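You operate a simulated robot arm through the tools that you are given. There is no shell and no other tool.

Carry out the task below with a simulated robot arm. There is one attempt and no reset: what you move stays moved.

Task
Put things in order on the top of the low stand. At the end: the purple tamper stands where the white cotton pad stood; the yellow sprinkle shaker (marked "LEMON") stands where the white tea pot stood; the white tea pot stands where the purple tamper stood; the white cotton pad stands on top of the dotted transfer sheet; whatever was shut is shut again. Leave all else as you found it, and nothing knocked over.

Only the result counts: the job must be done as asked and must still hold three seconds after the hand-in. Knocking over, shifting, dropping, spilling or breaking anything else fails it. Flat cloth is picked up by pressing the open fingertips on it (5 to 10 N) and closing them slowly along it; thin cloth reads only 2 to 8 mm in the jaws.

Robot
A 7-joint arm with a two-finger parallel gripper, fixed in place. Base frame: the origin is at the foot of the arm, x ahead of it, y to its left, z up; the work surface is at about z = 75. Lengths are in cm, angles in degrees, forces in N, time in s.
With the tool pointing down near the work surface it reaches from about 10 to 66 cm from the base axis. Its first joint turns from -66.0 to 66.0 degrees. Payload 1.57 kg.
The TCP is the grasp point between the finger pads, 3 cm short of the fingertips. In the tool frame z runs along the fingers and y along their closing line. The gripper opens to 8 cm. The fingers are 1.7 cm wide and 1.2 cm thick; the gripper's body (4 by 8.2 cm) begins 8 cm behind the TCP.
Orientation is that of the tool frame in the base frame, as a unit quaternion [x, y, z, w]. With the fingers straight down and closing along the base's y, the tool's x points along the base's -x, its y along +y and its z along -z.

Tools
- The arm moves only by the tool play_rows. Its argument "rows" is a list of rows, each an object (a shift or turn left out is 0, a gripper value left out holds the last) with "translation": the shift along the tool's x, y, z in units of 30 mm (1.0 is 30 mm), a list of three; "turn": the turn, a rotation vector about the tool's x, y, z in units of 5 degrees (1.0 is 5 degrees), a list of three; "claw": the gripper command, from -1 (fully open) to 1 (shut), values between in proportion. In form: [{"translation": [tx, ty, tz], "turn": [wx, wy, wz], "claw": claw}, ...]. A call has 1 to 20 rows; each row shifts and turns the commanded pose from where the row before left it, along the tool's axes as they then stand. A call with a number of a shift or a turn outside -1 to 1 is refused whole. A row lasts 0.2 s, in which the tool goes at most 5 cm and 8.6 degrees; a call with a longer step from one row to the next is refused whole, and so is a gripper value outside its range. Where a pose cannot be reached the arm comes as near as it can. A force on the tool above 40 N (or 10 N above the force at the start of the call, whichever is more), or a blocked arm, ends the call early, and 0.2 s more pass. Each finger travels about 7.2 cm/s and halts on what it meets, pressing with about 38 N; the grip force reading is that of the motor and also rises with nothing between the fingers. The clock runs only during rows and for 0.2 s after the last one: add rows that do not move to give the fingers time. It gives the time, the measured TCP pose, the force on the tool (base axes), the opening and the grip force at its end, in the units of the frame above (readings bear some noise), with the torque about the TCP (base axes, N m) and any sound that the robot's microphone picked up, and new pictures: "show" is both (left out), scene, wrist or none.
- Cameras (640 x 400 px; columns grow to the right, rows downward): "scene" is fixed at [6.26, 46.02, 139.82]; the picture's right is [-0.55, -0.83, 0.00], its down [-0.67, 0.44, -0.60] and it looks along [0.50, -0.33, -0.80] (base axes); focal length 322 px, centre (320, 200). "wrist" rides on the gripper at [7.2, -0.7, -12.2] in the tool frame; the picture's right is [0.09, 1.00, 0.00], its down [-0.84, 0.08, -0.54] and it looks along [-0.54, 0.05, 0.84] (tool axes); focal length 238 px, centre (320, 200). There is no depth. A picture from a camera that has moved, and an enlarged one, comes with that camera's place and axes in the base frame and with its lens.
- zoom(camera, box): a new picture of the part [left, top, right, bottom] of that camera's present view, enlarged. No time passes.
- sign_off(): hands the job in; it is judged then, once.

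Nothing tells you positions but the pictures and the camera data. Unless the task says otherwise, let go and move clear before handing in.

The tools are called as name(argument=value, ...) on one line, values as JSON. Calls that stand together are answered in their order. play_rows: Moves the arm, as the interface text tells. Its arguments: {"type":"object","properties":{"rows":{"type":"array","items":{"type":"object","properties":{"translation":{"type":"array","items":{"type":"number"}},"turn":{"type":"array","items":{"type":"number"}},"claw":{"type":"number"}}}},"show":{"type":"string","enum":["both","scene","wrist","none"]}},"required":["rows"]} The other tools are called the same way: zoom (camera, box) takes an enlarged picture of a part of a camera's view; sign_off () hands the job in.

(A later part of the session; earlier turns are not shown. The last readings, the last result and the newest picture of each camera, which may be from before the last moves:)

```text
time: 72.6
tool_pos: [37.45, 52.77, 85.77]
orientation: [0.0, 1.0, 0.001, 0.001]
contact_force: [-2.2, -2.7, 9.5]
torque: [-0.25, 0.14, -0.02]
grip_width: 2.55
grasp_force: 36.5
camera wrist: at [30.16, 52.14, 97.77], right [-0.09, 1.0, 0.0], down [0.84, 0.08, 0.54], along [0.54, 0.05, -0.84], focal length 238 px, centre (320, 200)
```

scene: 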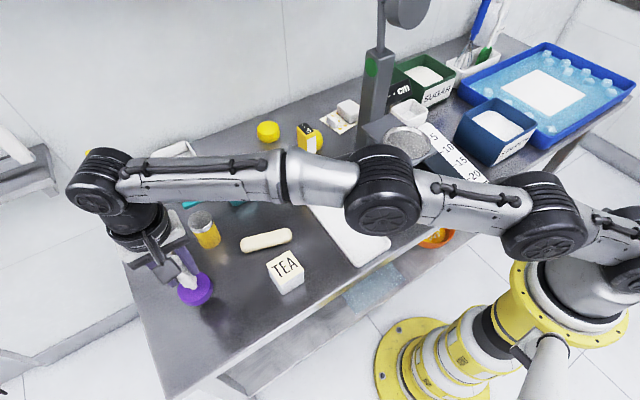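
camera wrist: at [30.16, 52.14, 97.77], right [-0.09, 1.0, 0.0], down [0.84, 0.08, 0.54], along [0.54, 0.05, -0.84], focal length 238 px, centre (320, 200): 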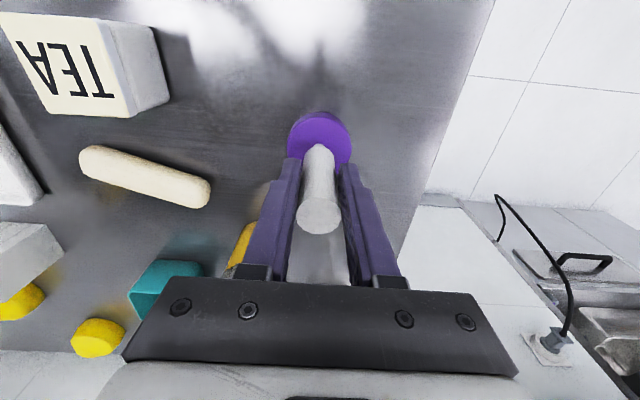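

Contact made. I ease off a touch and release.

play_rows(rows=[{"translation": [0, 0, -0.02]}, {"claw": 0.3}, {"claw": 0.2}, {"claw": 0}, {"claw": -0.3}, {"claw": -0.6}, {"claw": -1}, {"claw": -1}])

```text
time: 74.4
tool_pos: [37.54, 52.7, 85.6]
orientation: [0.0, 1.0, 0.0, -0.001]
contact_force: [-0.7, -0.5, -0.5]
torque: [0.01, 0.0, 0.02]
grip_width: 8.01
grasp_force: 0.1
camera wrist: at [30.17, 52.15, 97.76], right [-0.09, 1.0, 0.0], down [0.84, 0.08, 0.54], along [0.54, 0.05, -0.84], focal length 238 px, centre (320, 200)
```

scene: 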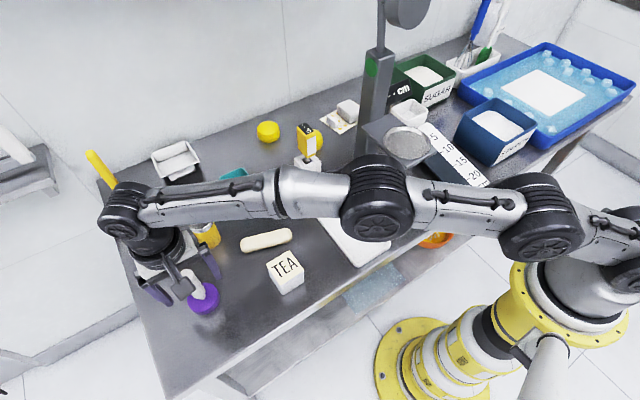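
wrist: 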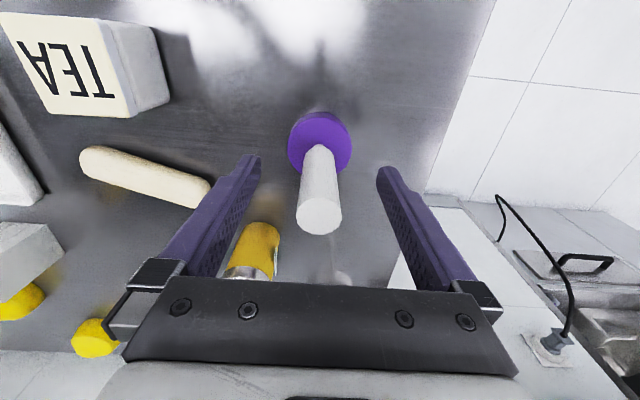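

The tamper stands on its own. I lift straight up clear of the handle, then move inward and up.

play_rows(rows=[{"translation": [0, 0, -0.3]}, {"translation": [0, 0, -0.5]}, {"translation": [0, 0, -0.7]}, {"translation": [0, 0, -0.8]}, {"translation": [0, 0, -0.3]}, {"translation": [0, 0, 0]}], show="wrist")

```text
time: 75.8
tool_pos: [37.44, 52.67, 93.41]
orientation: [0.0, 1.0, 0.0, 0.0]
contact_force: [-0.5, -0.3, -0.1]
torque: [0.02, 0.02, -0.01]
grip_width: 8.0
grasp_force: 0.1
camera wrist: at [30.07, 52.07, 105.52], right [-0.09, 1.0, 0.0], down [0.84, 0.08, 0.54], along [0.54, 0.05, -0.84], focal length 238 px, centre (320, 200)
```

wrist: 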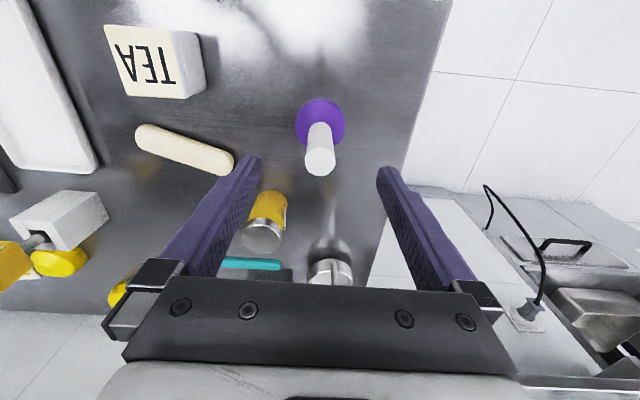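

The tamper stands at (37.4, 52.7). Now over to the tea pot.

play_rows(rows=[{"translation": [0.1, -0.3, -0.7]}, {"translation": [0.25, -0.9, -0.35]}, {"translation": [0.25, -0.9, -0.35]}, {"translation": [0.25, -0.9, -0.35]}, {"translation": [0.25, -0.9, -0.35]}, {"translation": [0.25, -0.9, -0.1]}, {"translation": [0.1, -0.53, 0]}, {"translation": [0, 0, 0]}])

```text
time: 77.6
tool_pos: [33.11, 36.73, 99.98]
orientation: [-0.001, 1.0, 0.0, 0.0]
contact_force: [-0.9, 0.4, 0.1]
torque: [0.01, 0.0, 0.03]
grip_width: 8.0
grasp_force: 0.1
camera wrist: at [25.82, 36.15, 112.12], right [-0.09, 1.0, 0.0], down [0.84, 0.08, 0.54], along [0.54, 0.05, -0.84], focal length 238 px, centre (320, 200)
```

scene: 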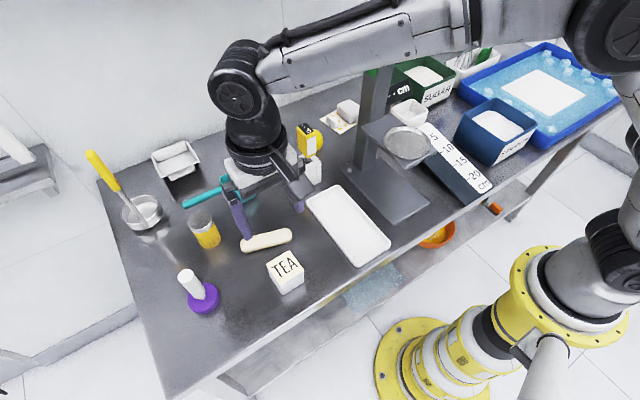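
wrist: 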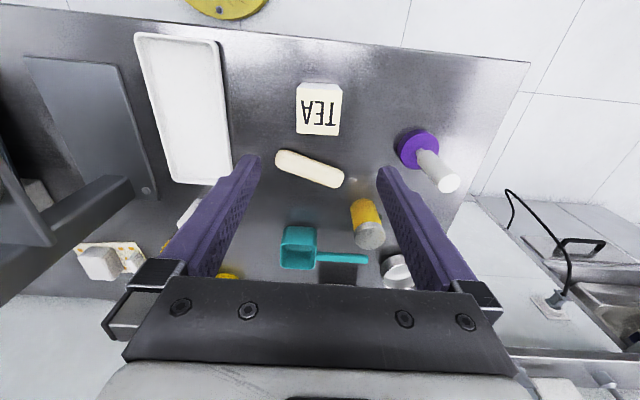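

zoom(camera="wrist", box=[260, 70, 380, 145])

zoom(camera="scene", box=[245, 235, 325, 310])

```text
5.33 times, centred on (320, 108) of wrist
camera zoom: at [25.82, 36.15, 112.12], right [-0.09, 1.0, 0.0], down [0.84, 0.08, 0.54], along [0.54, 0.05, -0.84], focal length 1271 px, centre (320, 693)
```

zoom: 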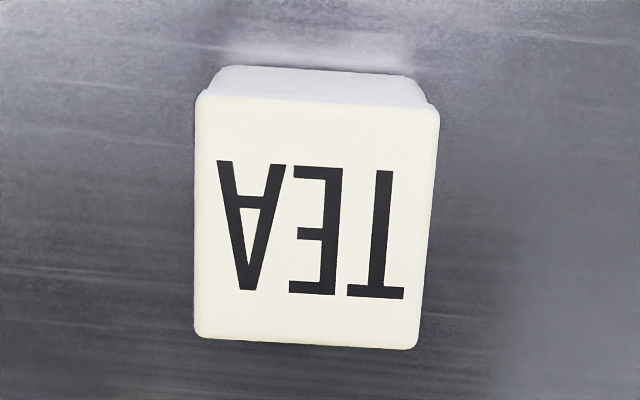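

```text
5.33 times, centred on (285, 272) of scene
camera zoom: at [6.26, 46.02, 139.82], right [-0.55, -0.83, 0.0], down [-0.67, 0.44, -0.6], along [0.5, -0.33, -0.8], focal length 1715 px, centre (507, -187)
```

zoom: 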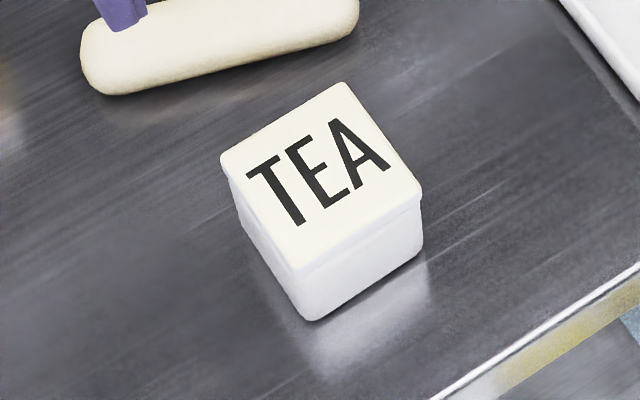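

The tea pot is about 5.6 cm square, centred near (33.0, 36.6), top at z ≈ 80.5, with a thin lid. Let me check the tray's rim geometry where it must go.

zoom(camera="wrist", box=[120, 20, 280, 200])

zoom(camera="scene", box=[295, 170, 405, 275])

```text
2.22 times, centred on (200, 110) of wrist
camera zoom: at [25.82, 36.15, 112.12], right [-0.09, 1.0, 0.0], down [0.84, 0.08, 0.54], along [0.54, 0.05, -0.84], focal length 530 px, centre (587, 400)
```

zoom: 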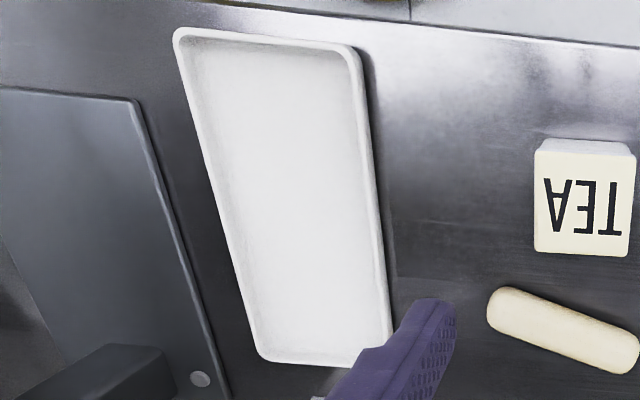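

```text
3.81 times, centred on (350, 222) of scene
camera zoom: at [6.26, 46.02, 139.82], right [-0.55, -0.83, 0.0], down [-0.67, 0.44, -0.6], along [0.5, -0.33, -0.8], focal length 1225 px, centre (206, 114)
```

zoom: 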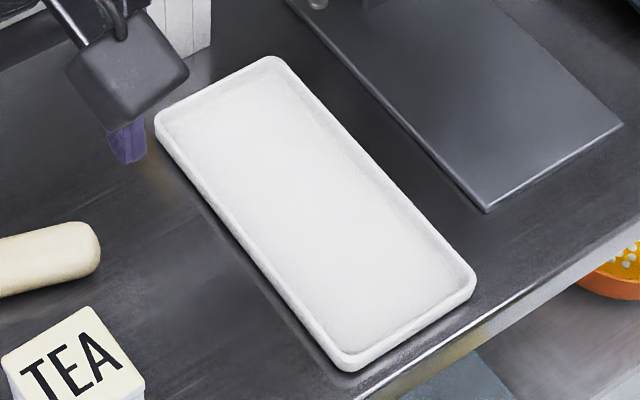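

The tray rim spans y ≈ 13.6–22.5 and is up to about 2 cm tall, so I'll grip the pot's upper part (fingertips ~2.2 cm above its base). Descending to z ≈ 85 with a small yaw alignment first.

play_rows(rows=[{"translation": [0.03, -0.04, 0.6], "turn": [0, 0, -0.44]}, {"translation": [0, 0, 0.8]}, {"translation": [0, 0, 0.8]}, {"translation": [0, 0, 0.8]}, {"translation": [0, 0, 0.8]}, {"translation": [0, 0, 0.8]}, {"translation": [0, 0, 0.3]}, {"translation": [0, 0, 0]}])

```text
time: 79.4
tool_pos: [32.96, 36.62, 85.32]
orientation: [-0.019, 1.0, 0.001, 0.0]
contact_force: [-0.1, 1.0, 0.3]
torque: [0.0, 0.0, 0.0]
grip_width: 7.98
grasp_force: 0.1
camera wrist: at [25.81, 35.73, 97.4], right [-0.13, 0.99, 0.0], down [0.83, 0.11, 0.54], along [0.54, 0.07, -0.84], focal length 238 px, centre (320, 200)
```

scene: 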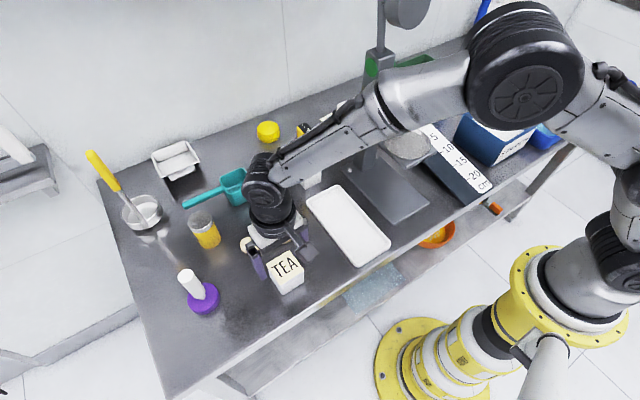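
wrist: 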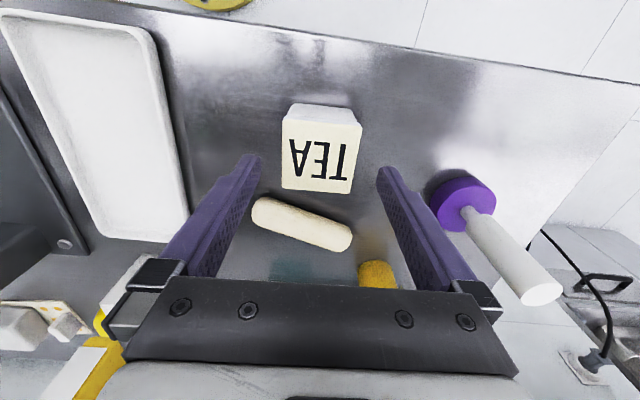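

Centred well. Descend to grasp height and close.

play_rows(rows=[{"translation": [0, 0.01, 0.6]}, {"translation": [0, 0, 0.6]}, {"translation": [0, 0, 0.5]}, {"translation": [0, 0, 0]}])

```text
time: 80.4
tool_pos: [32.86, 36.5, 80.28]
orientation: [-0.019, 1.0, 0.0, 0.0]
contact_force: [-0.5, 0.6, 0.2]
torque: [0.01, 0.01, 0.01]
grip_width: 7.99
grasp_force: 0.0
camera wrist: at [25.66, 35.72, 92.32], right [-0.13, 0.99, 0.0], down [0.83, 0.11, 0.54], along [0.54, 0.07, -0.84], focal length 238 px, centre (320, 200)
```

scene: 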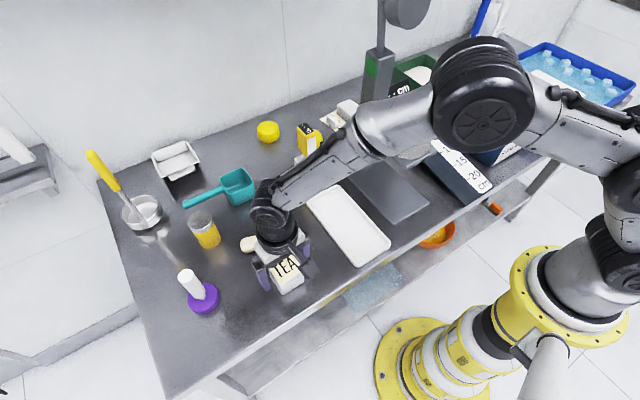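
wrist: 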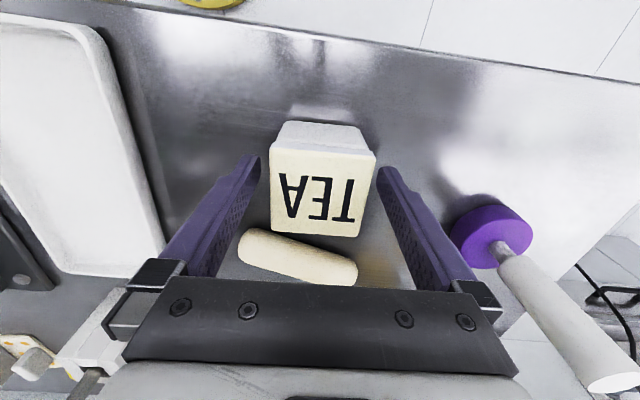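

play_rows(rows=[{"claw": -0.6}, {"claw": -0.4}, {"claw": -0.2}, {"claw": 1}, {"claw": 1}, {"claw": 1}])

zoom(camera="wrist", box=[220, 90, 420, 290])

```text
time: 81.8
tool_pos: [33.04, 36.54, 80.3]
orientation: [-0.019, 1.0, 0.0, -0.001]
contact_force: [0.7, -1.5, 0.5]
torque: [-0.1, 0.04, 0.03]
grip_width: 5.57
grasp_force: 38.3
camera wrist: at [25.65, 35.71, 92.33], right [-0.13, 0.99, 0.0], down [0.83, 0.11, 0.54], along [0.54, 0.07, -0.84], focal length 238 px, centre (320, 200)
```

scene: 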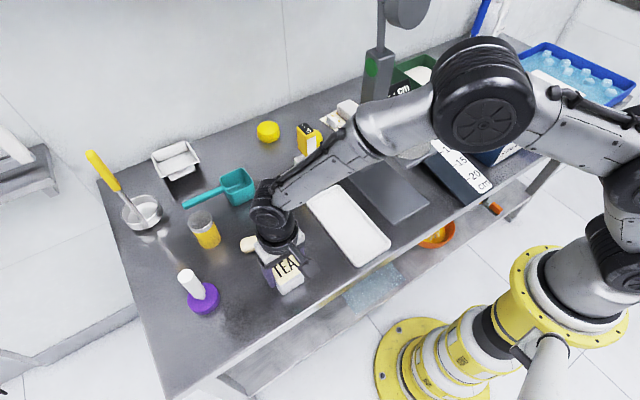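
wrist: 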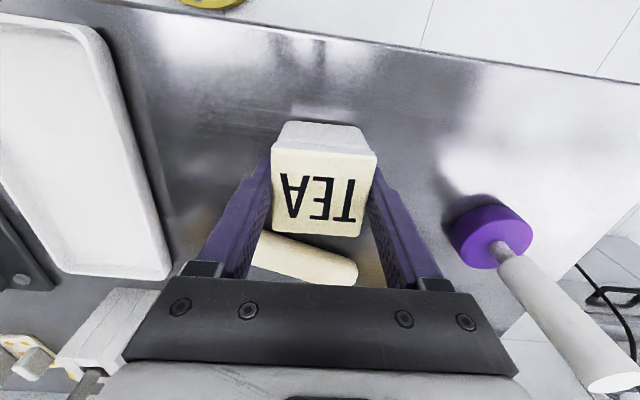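

```text
2.00 times, centred on (320, 190) of wrist
camera zoom: at [25.65, 35.71, 92.33], right [-0.13, 0.99, 0.0], down [0.83, 0.11, 0.54], along [0.54, 0.07, -0.84], focal length 477 px, centre (320, 220)
```

zoom: 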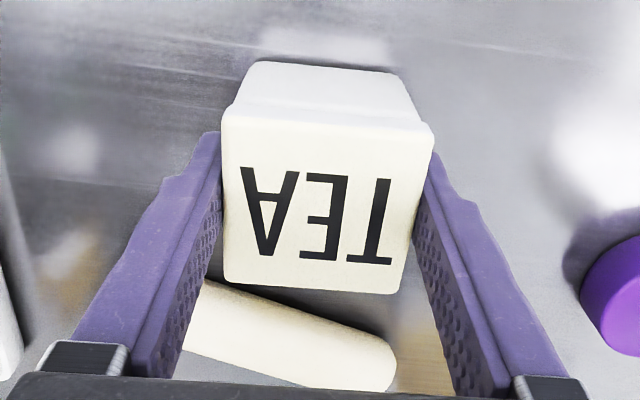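

Gripped at 5.57 cm. I lift only about 1 cm first to check that body and lid rise together.

play_rows(rows=[{"translation": [0, 0, -0.1]}, {"translation": [0, 0, -0.12]}, {"translation": [0, 0, -0.12]}, {"translation": [0, 0, 0]}])

zoom(camera="wrist", box=[220, 90, 420, 290])

zoom(camera="scene", box=[240, 220, 340, 300])

```text
time: 82.8
tool_pos: [33.0, 36.52, 81.15]
orientation: [-0.019, 1.0, -0.001, 0.001]
contact_force: [0.0, -0.2, -3.9]
torque: [0.02, 0.02, -0.01]
grip_width: 5.61
grasp_force: 38.3
camera wrist: at [25.73, 35.78, 93.34], right [-0.13, 0.99, 0.0], down [0.83, 0.11, 0.54], along [0.54, 0.07, -0.84], focal length 238 px, centre (320, 200)
```

scene: 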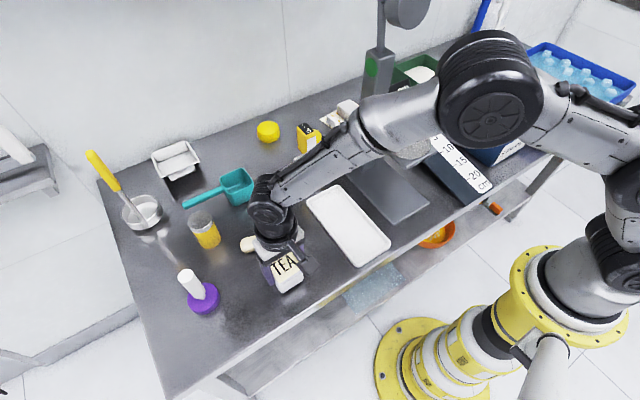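
wrist: 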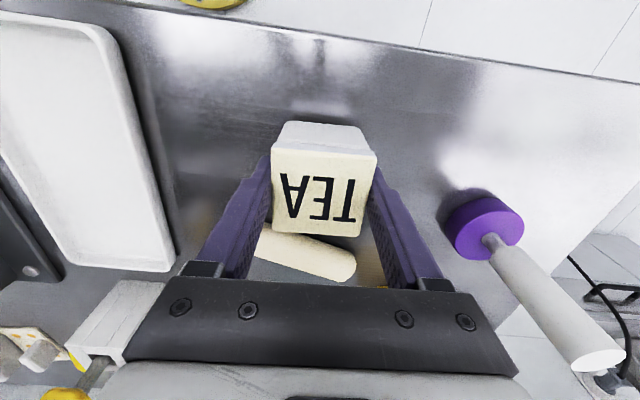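

```text
2.00 times, centred on (320, 190) of wrist
camera zoom: at [25.73, 35.78, 93.34], right [-0.13, 0.99, 0.0], down [0.83, 0.11, 0.54], along [0.54, 0.07, -0.84], focal length 477 px, centre (320, 220)
```

zoom: 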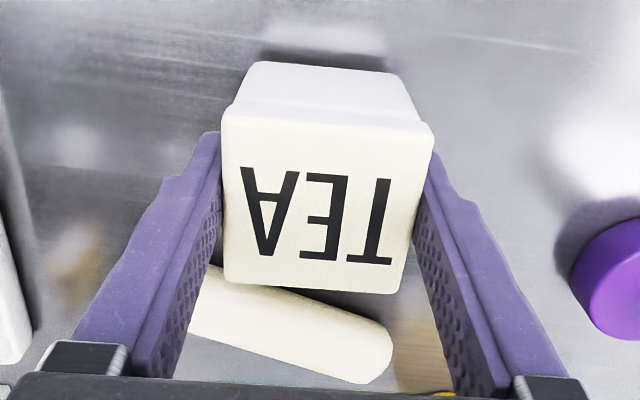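

```text
5.00 times, centred on (290, 260) of scene
camera zoom: at [6.27, 46.02, 139.82], right [-0.55, -0.83, 0.0], down [-0.67, 0.44, -0.6], along [0.5, -0.33, -0.8], focal length 1608 px, centre (470, -100)
```

zoom: 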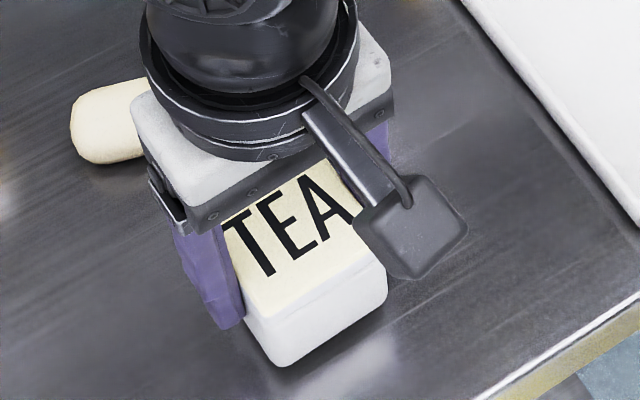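

Body and lid rise together (about 0.4 kg). I lift it to a safe height and move over the tray.

play_rows(rows=[{"translation": [0, 0, -0.4]}, {"translation": [0, 0, -0.7]}, {"translation": [0, 0, -0.8]}, {"translation": [0, 0, -0.8]}, {"translation": [0, 0, -0.8]}, {"translation": [0, 0, -0.8]}, {"translation": [0, 0, -0.8]}, {"translation": [0, 0, -0.8]}, {"translation": [0, 0, 0], "turn": [0, 0, 0.44]}, {"translation": [-0.41, -0.876, 0]}, {"translation": [-0.41, -0.876, 0]}, {"translation": [-0.41, -0.876, 0]}, {"translation": [-0.41, -0.876, 0]}, {"translation": [-0.41, -0.876, 0]}, {"translation": [-0.41, -0.876, 0]}, {"translation": [-0.41, -0.876, 0]}, {"translation": [0, 0, 0]}])

```text
time: 86.4
tool_pos: [41.58, 18.32, 98.91]
orientation: [0.0, 1.0, 0.0, 0.0]
contact_force: [0.0, 0.2, -2.4]
torque: [-0.01, 0.02, -0.02]
grip_width: 5.58
grasp_force: 38.1
camera wrist: at [34.31, 17.66, 110.96], right [-0.09, 1.0, 0.0], down [0.84, 0.08, 0.54], along [0.54, 0.05, -0.84], focal length 238 px, centre (320, 200)
```

scene: 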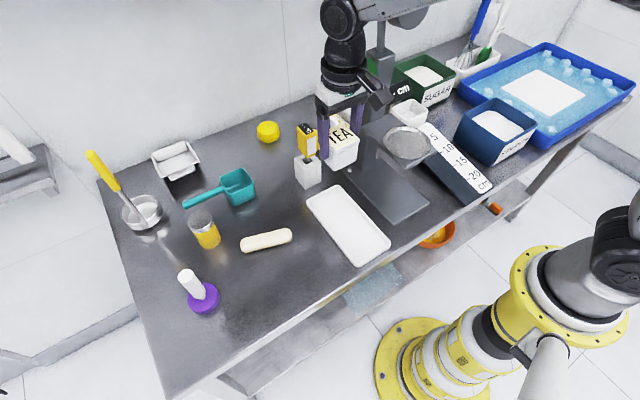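
wrist: 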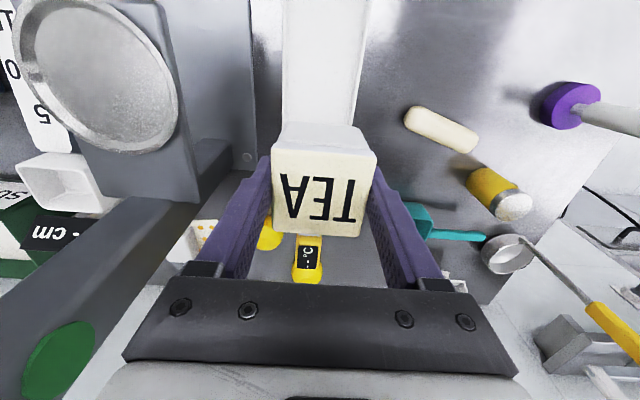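

Over the tray. Descend to just above it and check the fit with the rims.

play_rows(rows=[{"translation": [-0.02, -0.06, 0.8]}, {"translation": [0, 0, 0.85]}, {"translation": [0, 0, 0.85]}, {"translation": [0, 0, 0.85]}, {"translation": [0, 0, 0.85]}, {"translation": [0, 0, 0.7]}, {"translation": [0, 0, 0]}])

zoom(camera="scene", box=[290, 130, 410, 230])

```text
time: 88.0
tool_pos: [41.67, 18.06, 84.01]
orientation: [0.0, 1.0, 0.001, 0.0]
contact_force: [0.2, -0.6, -3.2]
torque: [0.04, 0.01, 0.0]
grip_width: 5.61
grasp_force: 38.1
camera wrist: at [34.43, 17.52, 96.16], right [-0.09, 1.0, 0.0], down [0.84, 0.08, 0.54], along [0.54, 0.05, -0.84], focal length 238 px, centre (320, 200)
```

scene: 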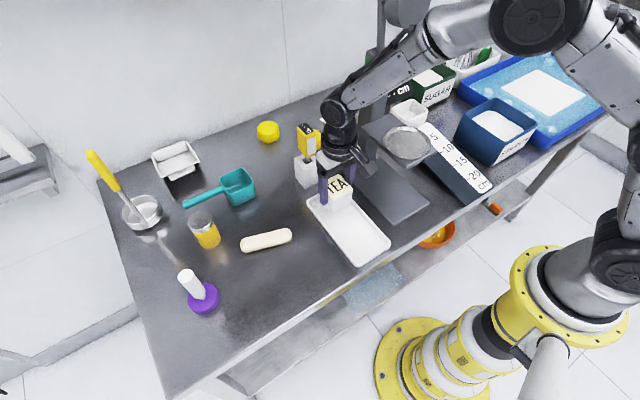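
wrist: 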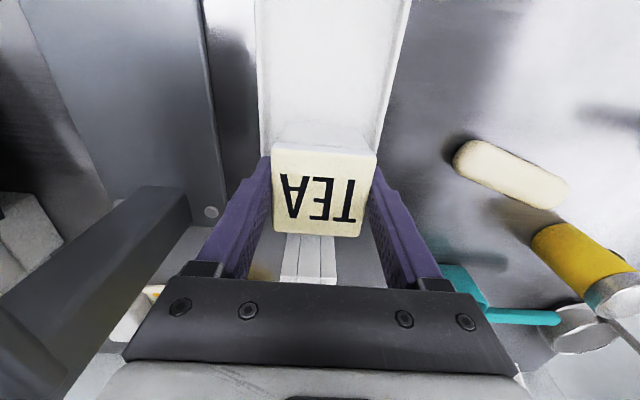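

```text
4.00 times, centred on (350, 180) of scene
camera zoom: at [6.27, 46.02, 139.82], right [-0.55, -0.83, 0.0], down [-0.67, 0.44, -0.6], along [0.5, -0.33, -0.8], focal length 1286 px, centre (200, 280)
```

zoom: 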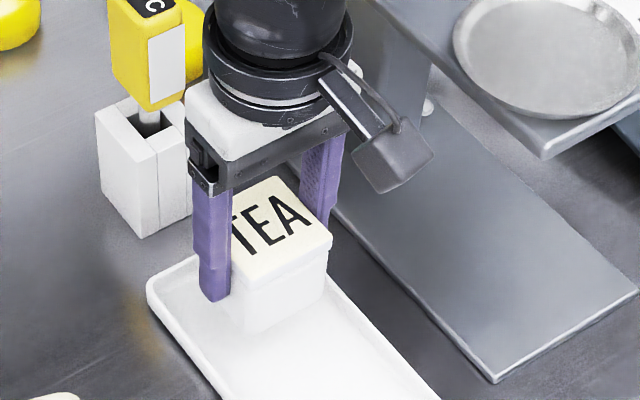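

Fits inside the tray. Lowering slowly to contact.

play_rows(rows=[{"translation": [0, 0, 0.4]}, {"translation": [0, 0, 0.35]}, {"translation": [0, 0, 0.2]}, {"translation": [0, 0, 0.05]}, {"translation": [0, 0, 0]}], show="none")

play_rows(rows=[{"translation": [0, 0, 0.033]}, {"translation": [0, 0, 0]}], show="none")

```text
time: 89.2
tool_pos: [41.58, 18.0, 81.16]
orientation: [-0.001, 1.0, 0.0, 0.001]
contact_force: [0.2, -0.3, -3.4]
torque: [-0.04, 0.01, 0.05]
grip_width: 5.56
grasp_force: 38.3
```

```text
time: 89.8
tool_pos: [41.46, 18.03, 81.09]
orientation: [0.0, 1.0, 0.0, 0.0]
contact_force: [0.3, 0.3, -2.7]
torque: [-0.02, 0.02, -0.02]
grip_width: 5.57
grasp_force: 38.2
```

play_rows(rows=[{"translation": [0, 0, 0.05]}, {"translation": [0, 0, 0]}], show="none")

play_rows(rows=[{"translation": [0, 0, 0.033]}, {"translation": [0, 0, 0]}], show="none")

play_rows(rows=[{"translation": [0, 0, 0.02]}, {"translation": [0, 0, 0]}], show="none")

```text
time: 90.4
tool_pos: [41.49, 18.03, 81.02]
orientation: [-0.001, 1.0, -0.001, 0.0]
contact_force: [0.0, -0.7, -3.5]
torque: [-0.01, -0.01, -0.02]
grip_width: 5.56
grasp_force: 38.1
```

```text
time: 91.0
tool_pos: [41.65, 17.97, 80.95]
orientation: [0.0, 1.0, 0.001, 0.0]
contact_force: [-1.1, 0.2, -2.6]
torque: [0.01, 0.01, 0.06]
grip_width: 5.56
grasp_force: 37.8
```

```text
time: 91.6
tool_pos: [41.63, 18.12, 80.86]
orientation: [0.001, 1.0, 0.0, 0.001]
contact_force: [0.2, -0.5, -3.1]
torque: [0.0, 0.0, 0.06]
grip_width: 5.56
grasp_force: 37.5
```

play_rows(rows=[{"translation": [0, 0, 0.033]}, {"translation": [0, 0, 0]}], show="none")

play_rows(rows=[{"translation": [0, 0, 0.025]}, {"translation": [0, 0, 0]}], show="none")

```text
time: 92.2
tool_pos: [41.58, 18.01, 80.69]
orientation: [0.0, 1.0, 0.0, 0.0]
contact_force: [-0.5, -0.5, -2.8]
torque: [0.02, 0.0, -0.01]
grip_width: 5.58
grasp_force: 38.1
```

```text
time: 92.8
tool_pos: [41.67, 17.99, 80.64]
orientation: [0.0, 1.0, 0.0, 0.0]
contact_force: [0.2, -0.1, -3.5]
torque: [-0.01, -0.02, 0.0]
grip_width: 5.58
grasp_force: 37.7
```

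play_rows(rows=[{"translation": [0, 0, 0.025]}, {"translation": [0, 0, 0]}], show="none")

play_rows(rows=[{"translation": [0, 0, 0.02]}, {"translation": [0, 0, 0]}], show="none")

```text
time: 93.4
tool_pos: [41.67, 18.09, 80.69]
orientation: [0.0, 1.0, 0.0, 0.0]
contact_force: [-1.3, -0.1, -0.5]
torque: [0.04, 0.09, 0.02]
grip_width: 5.6
grasp_force: 38.2
```

```text
time: 94.0
tool_pos: [41.62, 18.13, 80.66]
orientation: [0.0, 1.0, 0.0, 0.0]
contact_force: [-6.2, 0.2, 10.3]
torque: [-0.01, 0.55, 0.04]
grip_width: 5.61
grasp_force: 38.3
```

Contact with the tray floor. I ease off slightly and open gently, only to about 6.6 cm so the fingers stay clear of the rim.

play_rows(rows=[{"translation": [0, 0, -0.015]}, {"claw": -0.42}, {"claw": -0.46}, {"claw": -0.52}, {"claw": -0.6}, {"claw": -0.65}, {"translation": [0, 0, 0]}])

zoom(camera="scene", box=[290, 130, 410, 230])

```text
time: 95.6
tool_pos: [41.6, 18.01, 80.63]
orientation: [0.0, 1.0, 0.0, 0.0]
contact_force: [0.0, 0.2, -0.7]
torque: [-0.02, 0.04, -0.02]
grip_width: 6.61
grasp_force: 0.0
camera wrist: at [34.38, 17.41, 92.72], right [-0.09, 1.0, 0.0], down [0.84, 0.08, 0.54], along [0.54, 0.05, -0.84], focal length 238 px, centre (320, 200)
```

scene: 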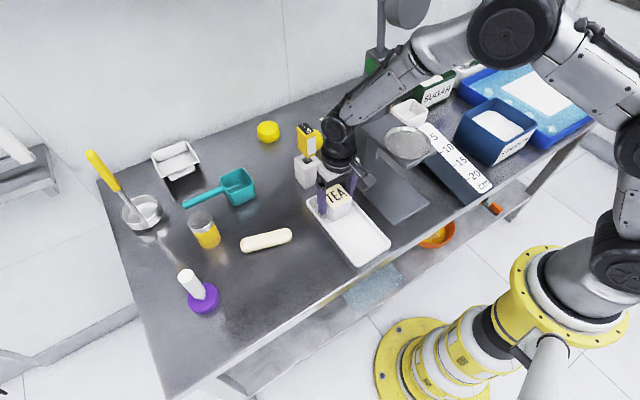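
wrist: 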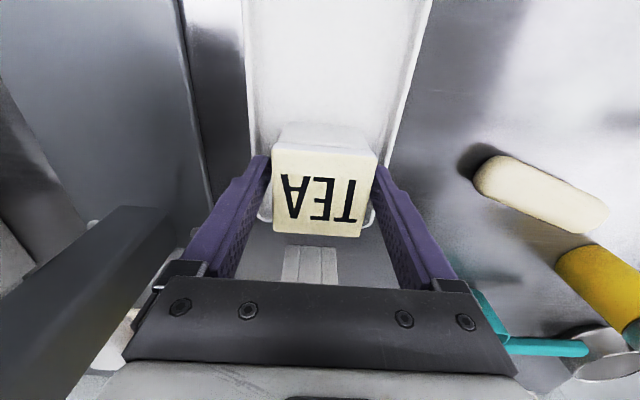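

```text
4.00 times, centred on (350, 180) of scene
camera zoom: at [6.26, 46.02, 139.82], right [-0.55, -0.83, 0.0], down [-0.67, 0.44, -0.6], along [0.5, -0.33, -0.8], focal length 1286 px, centre (200, 280)
```

zoom: 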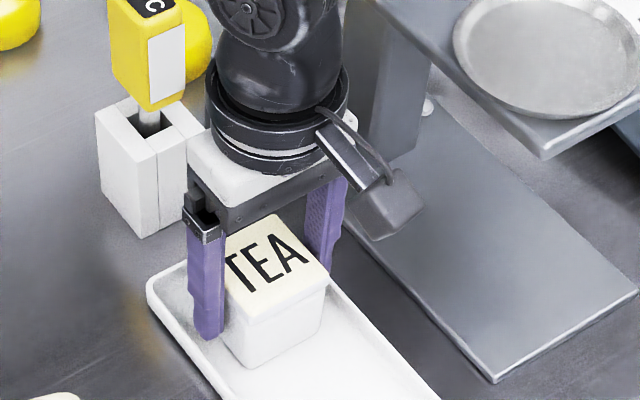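

Released. Lifting straight up and then inspecting.

play_rows(rows=[{"translation": [0, 0, -0.3]}, {"translation": [0, 0, -0.6]}, {"translation": [0, 0, -0.8]}, {"translation": [0, 0, -0.8]}, {"translation": [0, 0, -0.8]}, {"translation": [0, 0, -0.8]}, {"translation": [0, 0, -0.8]}, {"translation": [0, 0, -0.8]}, {"translation": [0, 0, 0], "claw": -1}])

zoom(camera="scene", box=[290, 150, 410, 270])

zoom(camera="wrist", box=[240, 0, 400, 160])

```text
time: 97.6
tool_pos: [41.49, 18.08, 97.66]
orientation: [0.0, 1.0, 0.0, 0.0]
contact_force: [0.0, -0.3, 0.1]
torque: [0.04, 0.01, 0.02]
grip_width: 7.99
grasp_force: 0.0
camera wrist: at [34.24, 17.46, 109.74], right [-0.09, 1.0, 0.0], down [0.84, 0.08, 0.54], along [0.54, 0.05, -0.84], focal length 238 px, centre (320, 200)
```

scene: 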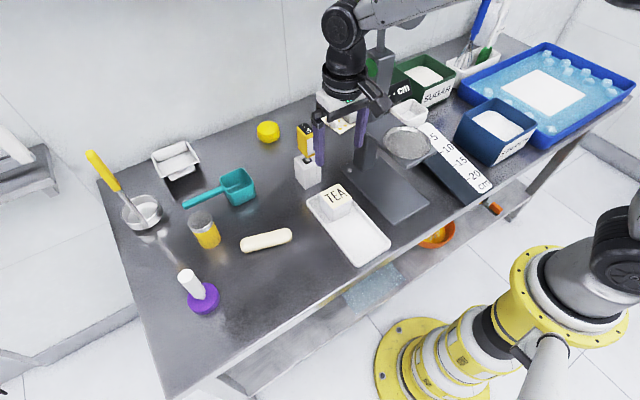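
wrist: 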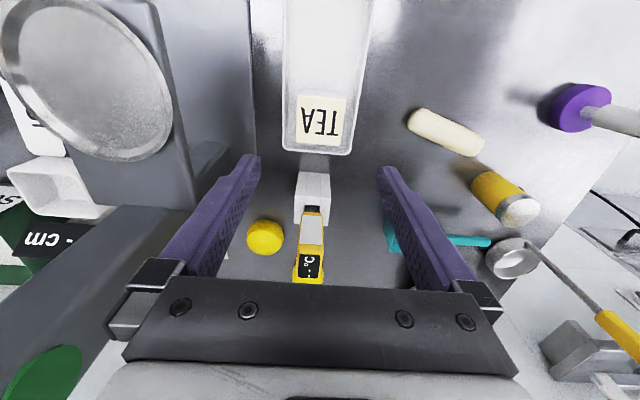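

```text
3.33 times, centred on (350, 210) of scene
camera zoom: at [6.26, 46.02, 139.82], right [-0.55, -0.83, 0.0], down [-0.67, 0.44, -0.6], along [0.5, -0.33, -0.8], focal length 1072 px, centre (220, 167)
```

zoom: 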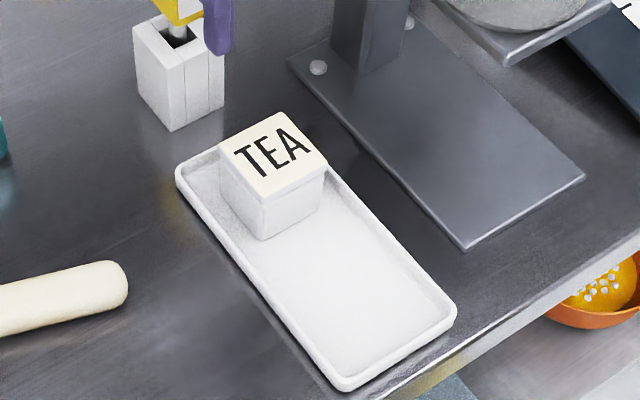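

```text
2.50 times, centred on (320, 80) of wrist
camera zoom: at [34.24, 17.46, 109.74], right [-0.09, 1.0, 0.0], down [0.84, 0.08, 0.54], along [0.54, 0.05, -0.84], focal length 596 px, centre (320, 500)
```

zoom: 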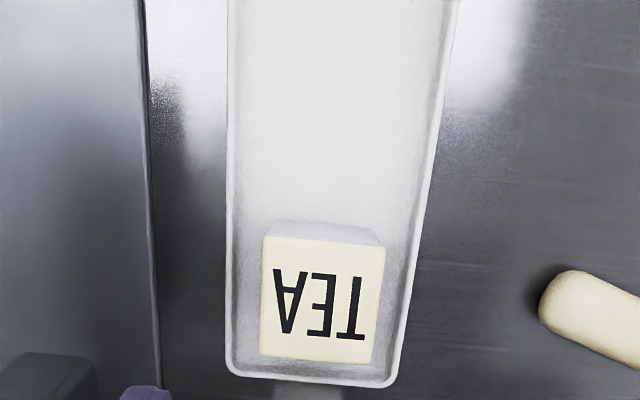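

The tea pot stands flat in the tray at (41.6, 18.1), lid shut. Next is the shaker near (50.1, 46.5), r ≈ 68, which again needs an outward tilt; I'll move over, yaw about 42° to face it radially, and tilt 15°.

play_rows(rows=[{"translation": [0.167, 0.857, -0.143]}, {"translation": [0.167, 0.857, -0.143]}, {"translation": [0.167, 0.857, -0.143]}, {"translation": [0.167, 0.857, -0.143]}, {"translation": [0.167, 0.857, -0.143]}, {"translation": [0.167, 0.857, -0.143]}, {"translation": [0.167, 0.857, -0.143]}, {"turn": [0, 0, -0.95]}, {"turn": [0, 0, -0.95]}, {"turn": [0, 0, -0.95]}, {"turn": [0, 0, -0.95]}, {"turn": [0, 0, -0.95]}, {"turn": [0, 0, -0.95]}, {"turn": [0, 0, -0.95]}, {"turn": [0, 0, -0.95]}, {"turn": [0, 0, -0.95]}, {"translation": [0, 0, 0]}])

```text
time: 101.2
tool_pos: [38.08, 36.15, 100.76]
orientation: [-0.365, 0.931, 0.0, 0.0]
contact_force: [0.9, 0.7, -0.1]
torque: [0.04, -0.01, 0.03]
grip_width: 7.98
grasp_force: 0.1
camera wrist: at [33.18, 30.81, 112.76], right [-0.74, 0.67, 0.0], down [0.56, 0.63, 0.54], along [0.36, 0.4, -0.84], focal length 238 px, centre (320, 200)
```

scene: 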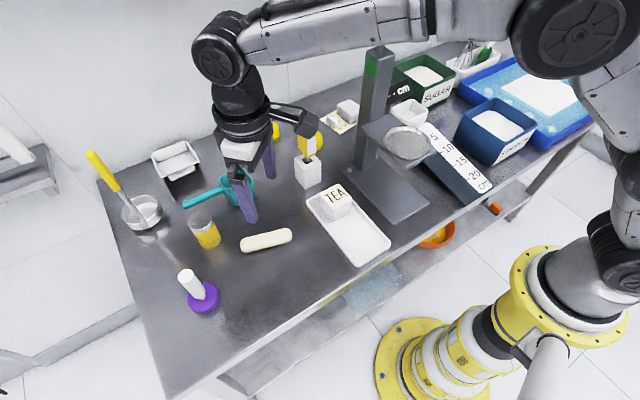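
wrist: 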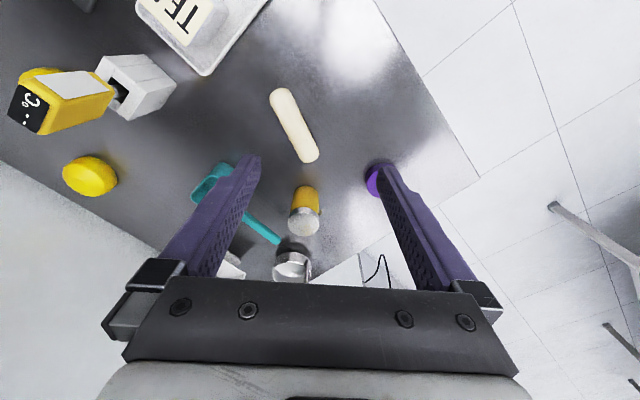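

Yaw is aligned; the shaker is at about (50.2, 46.2). I tilt 15° outward and hover above it at z ≈ 92.

play_rows(rows=[{"turn": [0, -1, 0]}, {"turn": [0, -1, 0]}, {"turn": [0, -1, 0]}, {"translation": [-0.719, -0.042, 0.697]}, {"translation": [-0.719, -0.042, 0.697]}, {"translation": [-0.719, -0.042, 0.697]}, {"translation": [-0.719, -0.042, 0.697]}, {"translation": [-0.719, -0.042, 0.697]}, {"translation": [-0.719, -0.042, 0.697]}, {"translation": [0, 0, 0]}])

```text
time: 103.4
tool_pos: [50.15, 46.27, 91.99]
orientation: [-0.361, 0.923, 0.047, 0.122]
contact_force: [-0.2, 0.0, -0.1]
torque: [-0.02, 0.01, 0.02]
grip_width: 8.02
grasp_force: 0.1
camera wrist: at [43.1, 39.06, 101.73], right [-0.74, 0.67, -0.02], down [0.44, 0.51, 0.74], along [0.51, 0.54, -0.67], focal length 238 px, centre (320, 200)
```

scene: 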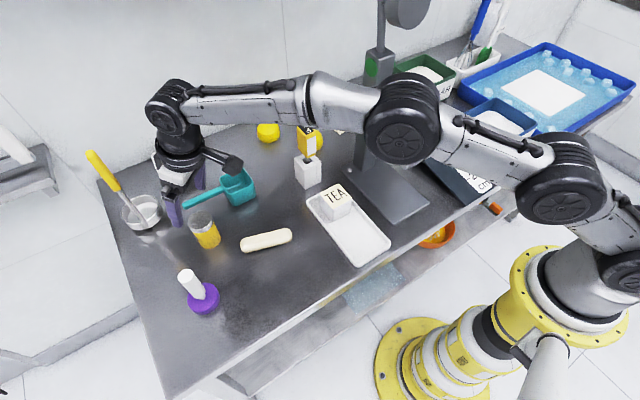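
wrist: 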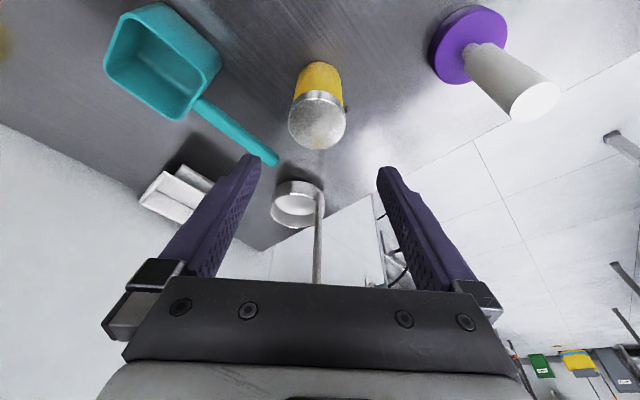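

Shaker centred in the jaws' path. Descend part-way and check.

play_rows(rows=[{"translation": [0.2124, -0.04, 0.792]}, {"translation": [0.2124, 0, 0.792]}, {"translation": [0.2124, 0, 0.792]}, {"translation": [0, 0, 0]}])

```text
time: 104.4
tool_pos: [50.35, 46.01, 84.39]
orientation: [-0.361, 0.923, 0.047, 0.121]
contact_force: [-0.9, -1.2, 0.1]
torque: [0.02, -0.02, 0.0]
grip_width: 7.97
grasp_force: 0.0
camera wrist: at [43.26, 38.78, 94.29], right [-0.74, 0.67, -0.02], down [0.44, 0.51, 0.74], along [0.51, 0.54, -0.67], focal length 238 px, centre (320, 200)
```

scene: 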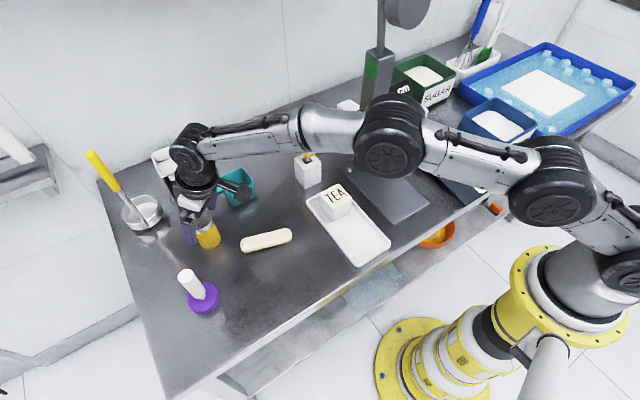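
wrist: 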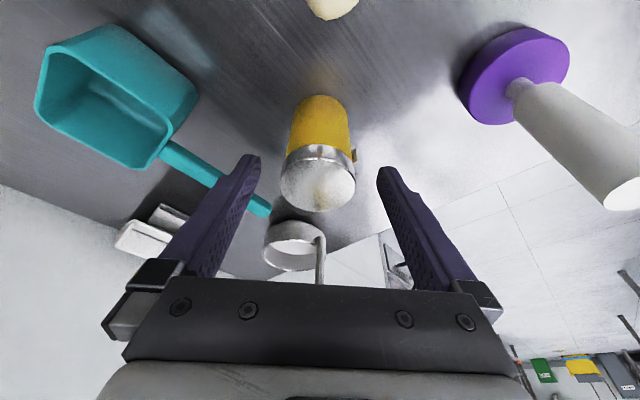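

play_rows(rows=[{"translation": [0.2, 0, 0.75]}, {"translation": [0.2, 0, 0.75]}, {"translation": [0, 0, 0]}])

```text
time: 105.2
tool_pos: [50.4, 45.86, 79.82]
orientation: [-0.361, 0.923, 0.048, 0.122]
contact_force: [0.2, -0.2, -0.1]
torque: [0.01, 0.02, 0.02]
grip_width: 8.01
grasp_force: 0.0
camera wrist: at [43.34, 38.69, 89.67], right [-0.74, 0.67, -0.02], down [0.44, 0.51, 0.74], along [0.51, 0.54, -0.67], focal length 238 px, centre (320, 200)
```

scene: 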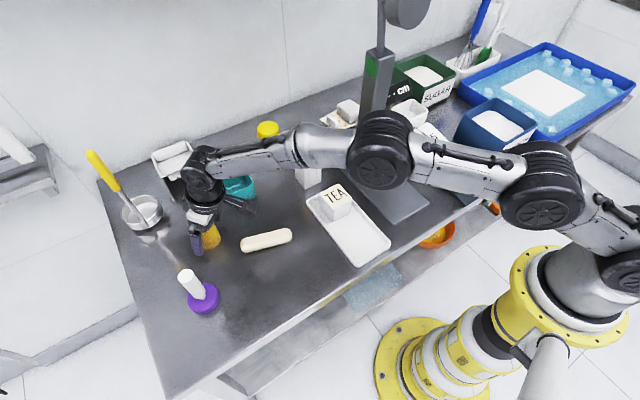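
wrist: 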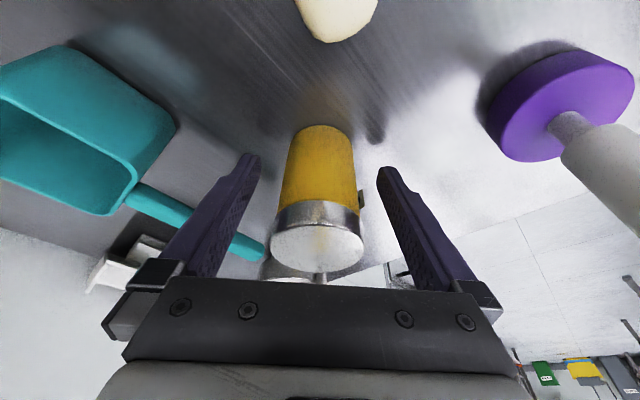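

The shaker sits between the fingers. Closing.

play_rows(rows=[{"claw": -0.6}, {"claw": -0.4}, {"claw": -0.2}, {"claw": 1}, {"claw": 1}, {"claw": 1}])

```text
time: 106.6
tool_pos: [50.41, 45.89, 79.9]
orientation: [-0.362, 0.923, 0.048, 0.122]
contact_force: [0.0, 0.7, -0.5]
torque: [0.0, -0.01, -0.03]
grip_width: 4.66
grasp_force: 38.4
camera wrist: at [43.34, 38.69, 89.69], right [-0.74, 0.67, -0.02], down [0.44, 0.51, 0.74], along [0.51, 0.54, -0.67], focal length 238 px, centre (320, 200)
```

scene: 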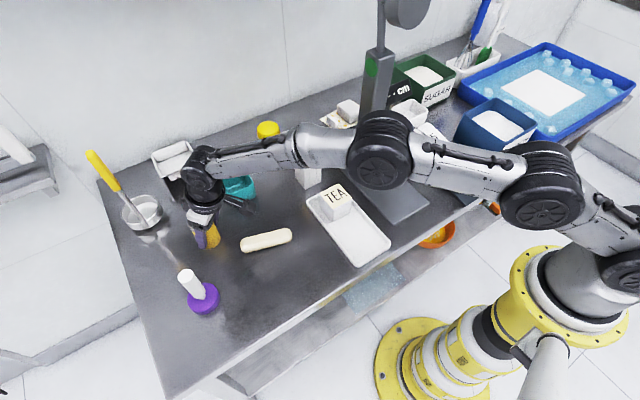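
wrist: 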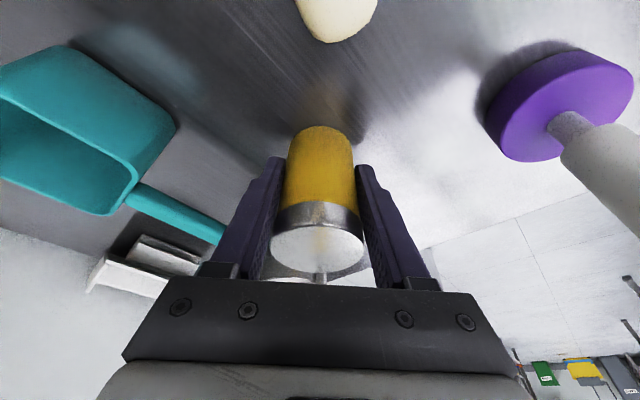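

Gripped at 4.66 cm. Lift 1 cm first, then up to z ≈ 91.

play_rows(rows=[{"translation": [-0.043, 0, -0.161]}, {"translation": [-0.043, 0, -0.161]}, {"translation": [-0.1, 0, -0.4]}, {"translation": [0, 0, 0]}])

play_rows(rows=[{"translation": [-0.2, 0, -0.75]}, {"translation": [-0.2, 0, -0.75]}, {"translation": [-0.2, 0, -0.75]}, {"translation": [-0.15, 0, -0.55]}, {"translation": [0, 0, 0]}])

```text
time: 107.6
tool_pos: [50.24, 46.04, 82.12]
orientation: [-0.361, 0.923, 0.047, 0.122]
contact_force: [-0.2, -0.1, -1.2]
torque: [0.01, 0.0, -0.02]
grip_width: 4.62
grasp_force: 37.2
camera wrist: at [43.28, 38.76, 91.92], right [-0.74, 0.67, -0.02], down [0.44, 0.51, 0.74], along [0.51, 0.54, -0.67], focal length 238 px, centre (320, 200)
```

scene: 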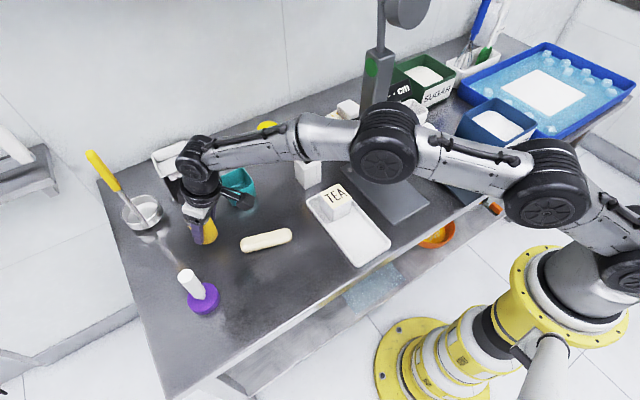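
wrist: 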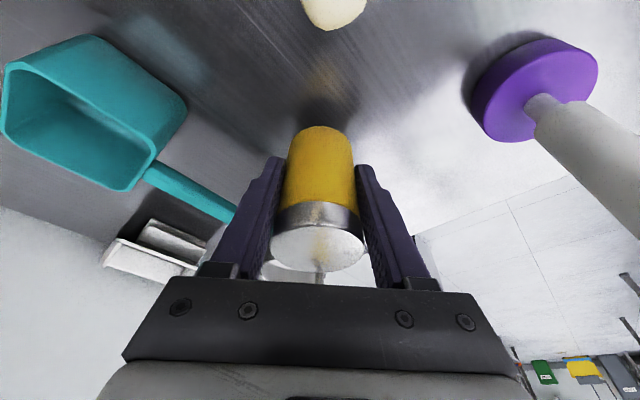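

```text
time: 108.8
tool_pos: [50.19, 45.96, 90.81]
orientation: [-0.362, 0.923, 0.048, 0.121]
contact_force: [-0.5, 0.7, -0.7]
torque: [0.0, 0.01, 0.0]
grip_width: 4.68
grasp_force: 38.6
camera wrist: at [43.15, 38.77, 100.75], right [-0.74, 0.67, -0.02], down [0.44, 0.51, 0.74], along [0.51, 0.54, -0.67], focal length 238 px, centre (320, 200)
```

scene: 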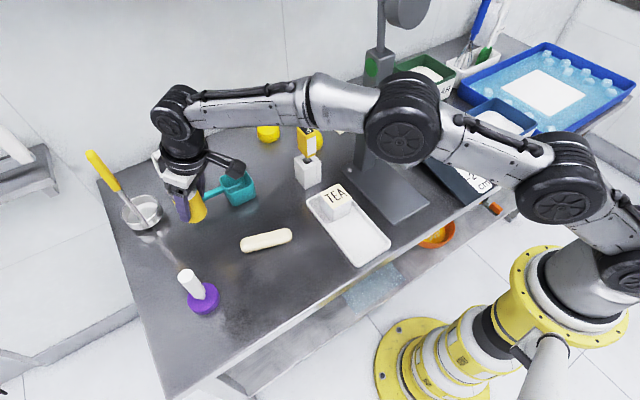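
wrist: 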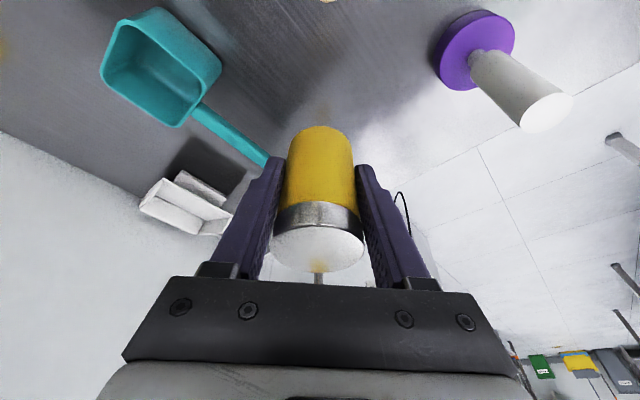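

Shaker lifted whole. Moving it over to the tea pot's former place at (33.0, 36.55).

play_rows(rows=[{"translation": [0.855, 0.227, -0.303]}, {"translation": [0.855, 0.227, -0.303]}, {"translation": [0.855, 0.227, -0.303]}, {"translation": [0.855, 0.227, -0.303]}, {"translation": [0.855, 0.227, -0.303]}, {"translation": [0.855, 0.227, -0.303]}, {"translation": [0.855, 0.227, -0.303]}, {"translation": [0, 0, 0]}])

```text
time: 110.6
tool_pos: [32.88, 36.63, 92.41]
orientation: [-0.362, 0.923, 0.048, 0.121]
contact_force: [0.9, 0.5, -1.3]
torque: [-0.02, 0.02, 0.01]
grip_width: 4.64
grasp_force: 38.5
camera wrist: at [25.91, 29.39, 102.17], right [-0.74, 0.67, -0.02], down [0.44, 0.51, 0.74], along [0.51, 0.54, -0.67], focal length 238 px, centre (320, 200)
```

scene: 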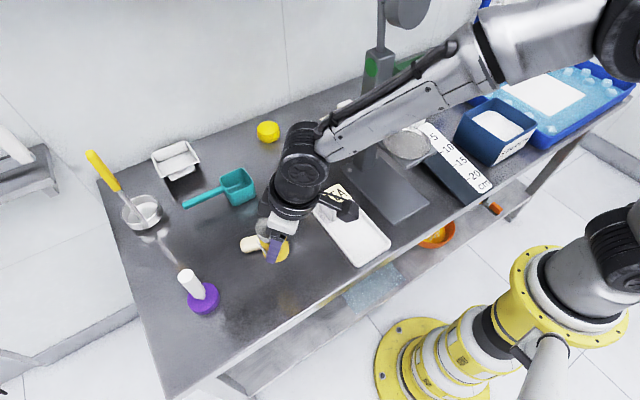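
wrist: 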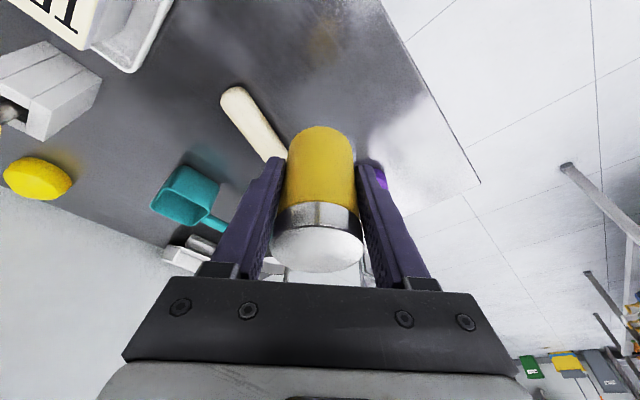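

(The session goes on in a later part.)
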